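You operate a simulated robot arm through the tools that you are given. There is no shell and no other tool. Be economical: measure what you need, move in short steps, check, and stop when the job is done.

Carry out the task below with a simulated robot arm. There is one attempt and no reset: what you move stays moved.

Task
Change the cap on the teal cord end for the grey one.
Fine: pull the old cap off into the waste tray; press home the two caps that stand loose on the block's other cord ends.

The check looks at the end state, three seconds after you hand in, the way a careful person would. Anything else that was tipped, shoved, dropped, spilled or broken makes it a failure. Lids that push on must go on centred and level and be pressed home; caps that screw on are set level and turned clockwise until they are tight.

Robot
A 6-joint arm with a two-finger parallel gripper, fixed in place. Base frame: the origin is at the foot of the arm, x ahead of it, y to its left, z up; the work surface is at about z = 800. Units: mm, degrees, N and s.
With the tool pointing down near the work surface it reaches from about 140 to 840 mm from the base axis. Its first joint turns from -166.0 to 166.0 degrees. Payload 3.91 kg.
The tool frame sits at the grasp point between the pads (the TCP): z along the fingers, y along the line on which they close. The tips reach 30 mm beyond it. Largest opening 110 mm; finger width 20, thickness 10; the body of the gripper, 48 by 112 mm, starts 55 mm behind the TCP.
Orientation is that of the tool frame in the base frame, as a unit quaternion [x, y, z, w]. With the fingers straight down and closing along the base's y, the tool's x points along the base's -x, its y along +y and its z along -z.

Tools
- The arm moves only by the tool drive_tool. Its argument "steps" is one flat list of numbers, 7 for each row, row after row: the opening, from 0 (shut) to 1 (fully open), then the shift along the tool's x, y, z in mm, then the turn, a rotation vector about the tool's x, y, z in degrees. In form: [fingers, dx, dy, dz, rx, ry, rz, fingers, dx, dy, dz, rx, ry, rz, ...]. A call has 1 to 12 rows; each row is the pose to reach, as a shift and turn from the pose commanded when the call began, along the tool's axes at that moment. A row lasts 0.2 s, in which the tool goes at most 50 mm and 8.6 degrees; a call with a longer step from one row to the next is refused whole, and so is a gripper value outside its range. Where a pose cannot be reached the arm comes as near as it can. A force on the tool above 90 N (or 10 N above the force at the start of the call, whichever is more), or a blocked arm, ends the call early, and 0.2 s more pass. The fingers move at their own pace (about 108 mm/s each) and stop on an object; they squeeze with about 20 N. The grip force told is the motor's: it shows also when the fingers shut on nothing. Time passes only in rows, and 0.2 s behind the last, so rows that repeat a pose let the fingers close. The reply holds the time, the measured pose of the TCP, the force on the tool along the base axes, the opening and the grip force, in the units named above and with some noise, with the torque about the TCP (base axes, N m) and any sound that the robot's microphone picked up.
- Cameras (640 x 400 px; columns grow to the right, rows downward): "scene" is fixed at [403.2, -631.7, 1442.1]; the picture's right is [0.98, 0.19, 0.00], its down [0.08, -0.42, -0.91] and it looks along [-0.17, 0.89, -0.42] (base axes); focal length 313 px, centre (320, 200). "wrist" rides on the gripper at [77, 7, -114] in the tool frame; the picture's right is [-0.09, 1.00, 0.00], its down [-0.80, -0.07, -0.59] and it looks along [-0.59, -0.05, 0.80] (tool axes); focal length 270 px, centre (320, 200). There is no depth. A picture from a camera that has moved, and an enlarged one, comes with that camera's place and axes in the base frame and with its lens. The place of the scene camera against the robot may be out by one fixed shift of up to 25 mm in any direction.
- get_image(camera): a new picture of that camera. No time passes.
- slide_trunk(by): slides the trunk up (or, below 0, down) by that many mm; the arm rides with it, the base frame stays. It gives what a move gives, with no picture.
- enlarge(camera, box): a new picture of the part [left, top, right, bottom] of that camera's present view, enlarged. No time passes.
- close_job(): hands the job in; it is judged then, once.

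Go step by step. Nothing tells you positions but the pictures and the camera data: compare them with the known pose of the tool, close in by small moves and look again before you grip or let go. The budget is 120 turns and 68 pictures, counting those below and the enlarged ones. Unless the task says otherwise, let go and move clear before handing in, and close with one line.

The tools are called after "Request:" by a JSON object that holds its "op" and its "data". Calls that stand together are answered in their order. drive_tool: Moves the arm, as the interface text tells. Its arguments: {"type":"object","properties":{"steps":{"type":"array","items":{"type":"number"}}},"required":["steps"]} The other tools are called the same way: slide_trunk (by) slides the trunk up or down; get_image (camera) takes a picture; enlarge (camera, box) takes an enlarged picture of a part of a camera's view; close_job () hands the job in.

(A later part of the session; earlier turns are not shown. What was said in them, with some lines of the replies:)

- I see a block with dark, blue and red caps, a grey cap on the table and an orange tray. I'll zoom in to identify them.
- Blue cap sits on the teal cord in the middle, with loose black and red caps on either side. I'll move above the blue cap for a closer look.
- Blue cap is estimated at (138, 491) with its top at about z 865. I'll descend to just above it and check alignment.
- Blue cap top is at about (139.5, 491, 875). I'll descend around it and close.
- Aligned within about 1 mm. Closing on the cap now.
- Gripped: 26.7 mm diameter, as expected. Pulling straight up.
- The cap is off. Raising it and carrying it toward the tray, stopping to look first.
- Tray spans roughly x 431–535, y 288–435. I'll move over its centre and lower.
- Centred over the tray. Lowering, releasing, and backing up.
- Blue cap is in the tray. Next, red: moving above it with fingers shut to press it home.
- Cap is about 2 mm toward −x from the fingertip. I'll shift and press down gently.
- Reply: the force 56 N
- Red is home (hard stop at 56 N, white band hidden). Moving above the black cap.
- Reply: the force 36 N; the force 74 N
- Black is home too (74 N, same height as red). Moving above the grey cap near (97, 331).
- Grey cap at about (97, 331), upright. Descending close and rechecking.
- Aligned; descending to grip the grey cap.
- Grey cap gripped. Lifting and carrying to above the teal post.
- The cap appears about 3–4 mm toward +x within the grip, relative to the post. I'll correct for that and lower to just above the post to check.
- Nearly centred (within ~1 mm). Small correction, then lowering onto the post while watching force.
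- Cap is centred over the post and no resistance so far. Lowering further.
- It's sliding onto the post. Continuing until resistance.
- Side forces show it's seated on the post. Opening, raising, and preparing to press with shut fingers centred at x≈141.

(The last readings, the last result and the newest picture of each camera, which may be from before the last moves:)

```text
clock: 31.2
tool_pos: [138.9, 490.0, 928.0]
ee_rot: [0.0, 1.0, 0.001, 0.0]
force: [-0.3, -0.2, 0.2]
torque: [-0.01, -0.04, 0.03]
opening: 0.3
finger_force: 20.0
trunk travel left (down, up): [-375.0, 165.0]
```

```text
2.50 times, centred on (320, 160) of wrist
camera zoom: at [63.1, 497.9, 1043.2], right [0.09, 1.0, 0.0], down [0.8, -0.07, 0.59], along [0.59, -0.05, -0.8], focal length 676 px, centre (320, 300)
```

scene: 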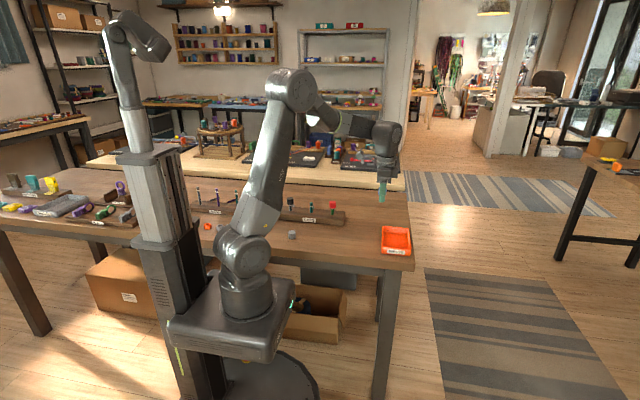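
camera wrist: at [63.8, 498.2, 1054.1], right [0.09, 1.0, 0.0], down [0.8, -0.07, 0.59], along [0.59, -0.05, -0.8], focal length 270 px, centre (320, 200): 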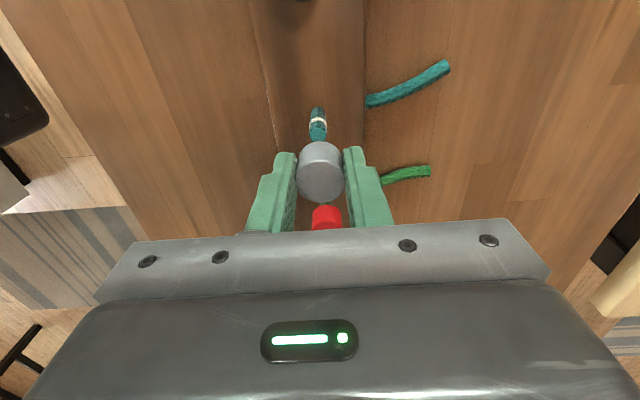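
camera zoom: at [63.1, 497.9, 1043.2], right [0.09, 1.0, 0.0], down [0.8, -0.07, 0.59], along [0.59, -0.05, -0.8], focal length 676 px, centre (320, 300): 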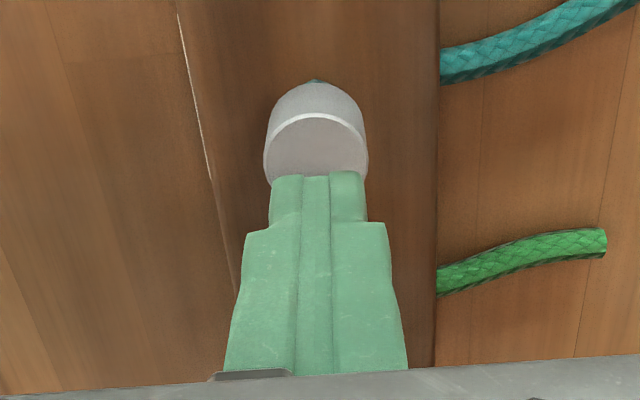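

Request:
{"op": "drive_tool", "data": {"steps": [0, -0.8, 0, 12, 0, 0, 0, 0, -0.8, 0, 18, 0, 0, 0, 0, -0.8, 0, 21, 0, 0, 0, 0, -0.8, 0, 24, 0, 0, 0, 0, -0.8, 0, 27, 0, 0, 0, 0, -0.8, 0, 28.5, 0, 0, 0]}}

Request:
{"op": "enlarge", "data": {"camera": "scene", "box": [290, 180, 330, 220]}}

```text
clock: 32.6
tool_pos: [141.0, 491.1, 908.2]
ee_rot: [-0.001, 1.0, 0.006, 0.002]
force: [-0.3, 0.8, 72.1]
torque: [0.04, 0.05, -0.02]
opening: 0.0
finger_force: 20.0
trunk travel left (down, up): [-375.0, 165.0]
```

```text
10.00 times, centred on (310, 200) of scene
camera zoom: at [403.2, -631.7, 1442.1], right [0.98, 0.19, 0.0], down [0.08, -0.42, -0.91], along [-0.17, 0.89, -0.42], focal length 3131 px, centre (420, 200)
```

zoom: 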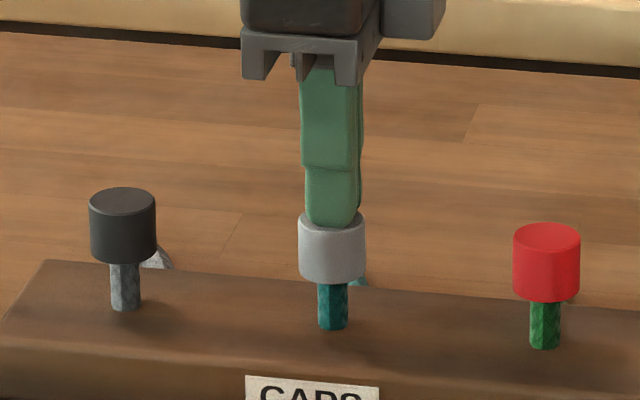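

All three caps sit at the same height (908.2) under a firm press. Backing away for a final look.

Request:
{"op": "drive_tool", "data": {"steps": [0, 0, 0, -20, 0, 0, 0, 0, 0, 0, -60, 0, 0, 0, 0, 0, 0, -100, 0, 0, 0, 0, 0, 0, -140, 0, 0, 0, 0, 0, 0, -140, 0, 0, 0]}}

Request:
{"op": "enlarge", "data": {"camera": "scene", "box": [270, 175, 350, 245]}}

Request:
{"op": "get_image", "data": {"camera": "scene"}}

```text
clock: 33.8
tool_pos: [140.4, 490.8, 1040.6]
ee_rot: [0.001, 1.0, 0.001, 0.0]
force: [0.0, -0.3, 0.2]
torque: [0.0, 0.05, -0.03]
opening: 0.0
finger_force: 19.8
trunk travel left (down, up): [-375.0, 165.0]
```

```text
5.71 times, centred on (310, 210) of scene
camera zoom: at [403.2, -631.7, 1442.1], right [0.98, 0.19, 0.0], down [0.08, -0.42, -0.91], along [-0.17, 0.89, -0.42], focal length 1789 px, centre (377, 143)
```

zoom: 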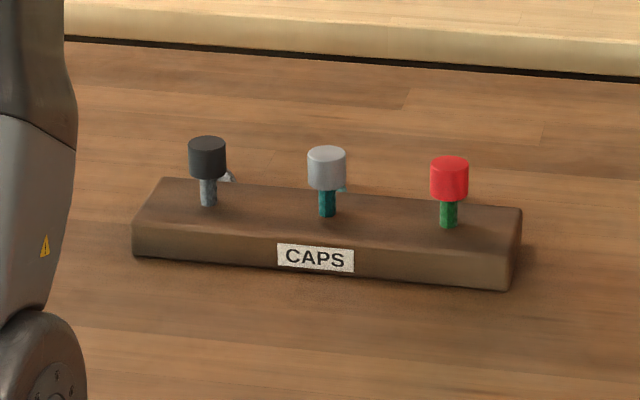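

```text
22 pictures are left
```

scene: 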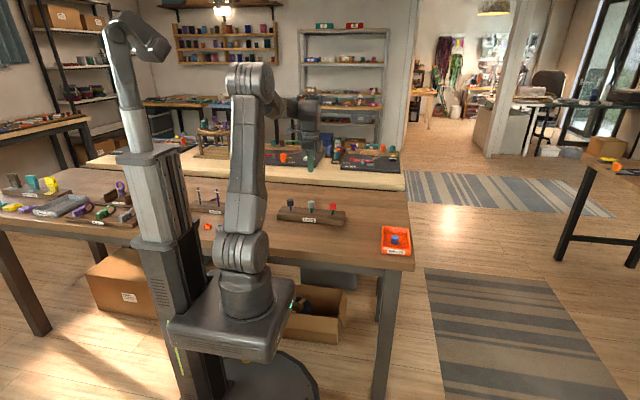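

The three caps on the block are level and home, the blue cap is in the tray, and the arm is clear. Handing in.

Request:
{"op": "close_job", "data": {}}

```text
The job is handed in.
```

The grey cap is now pressed home on the teal cord end, the old blue cap is in the waste tray, and the loose black and red caps are pressed home too.
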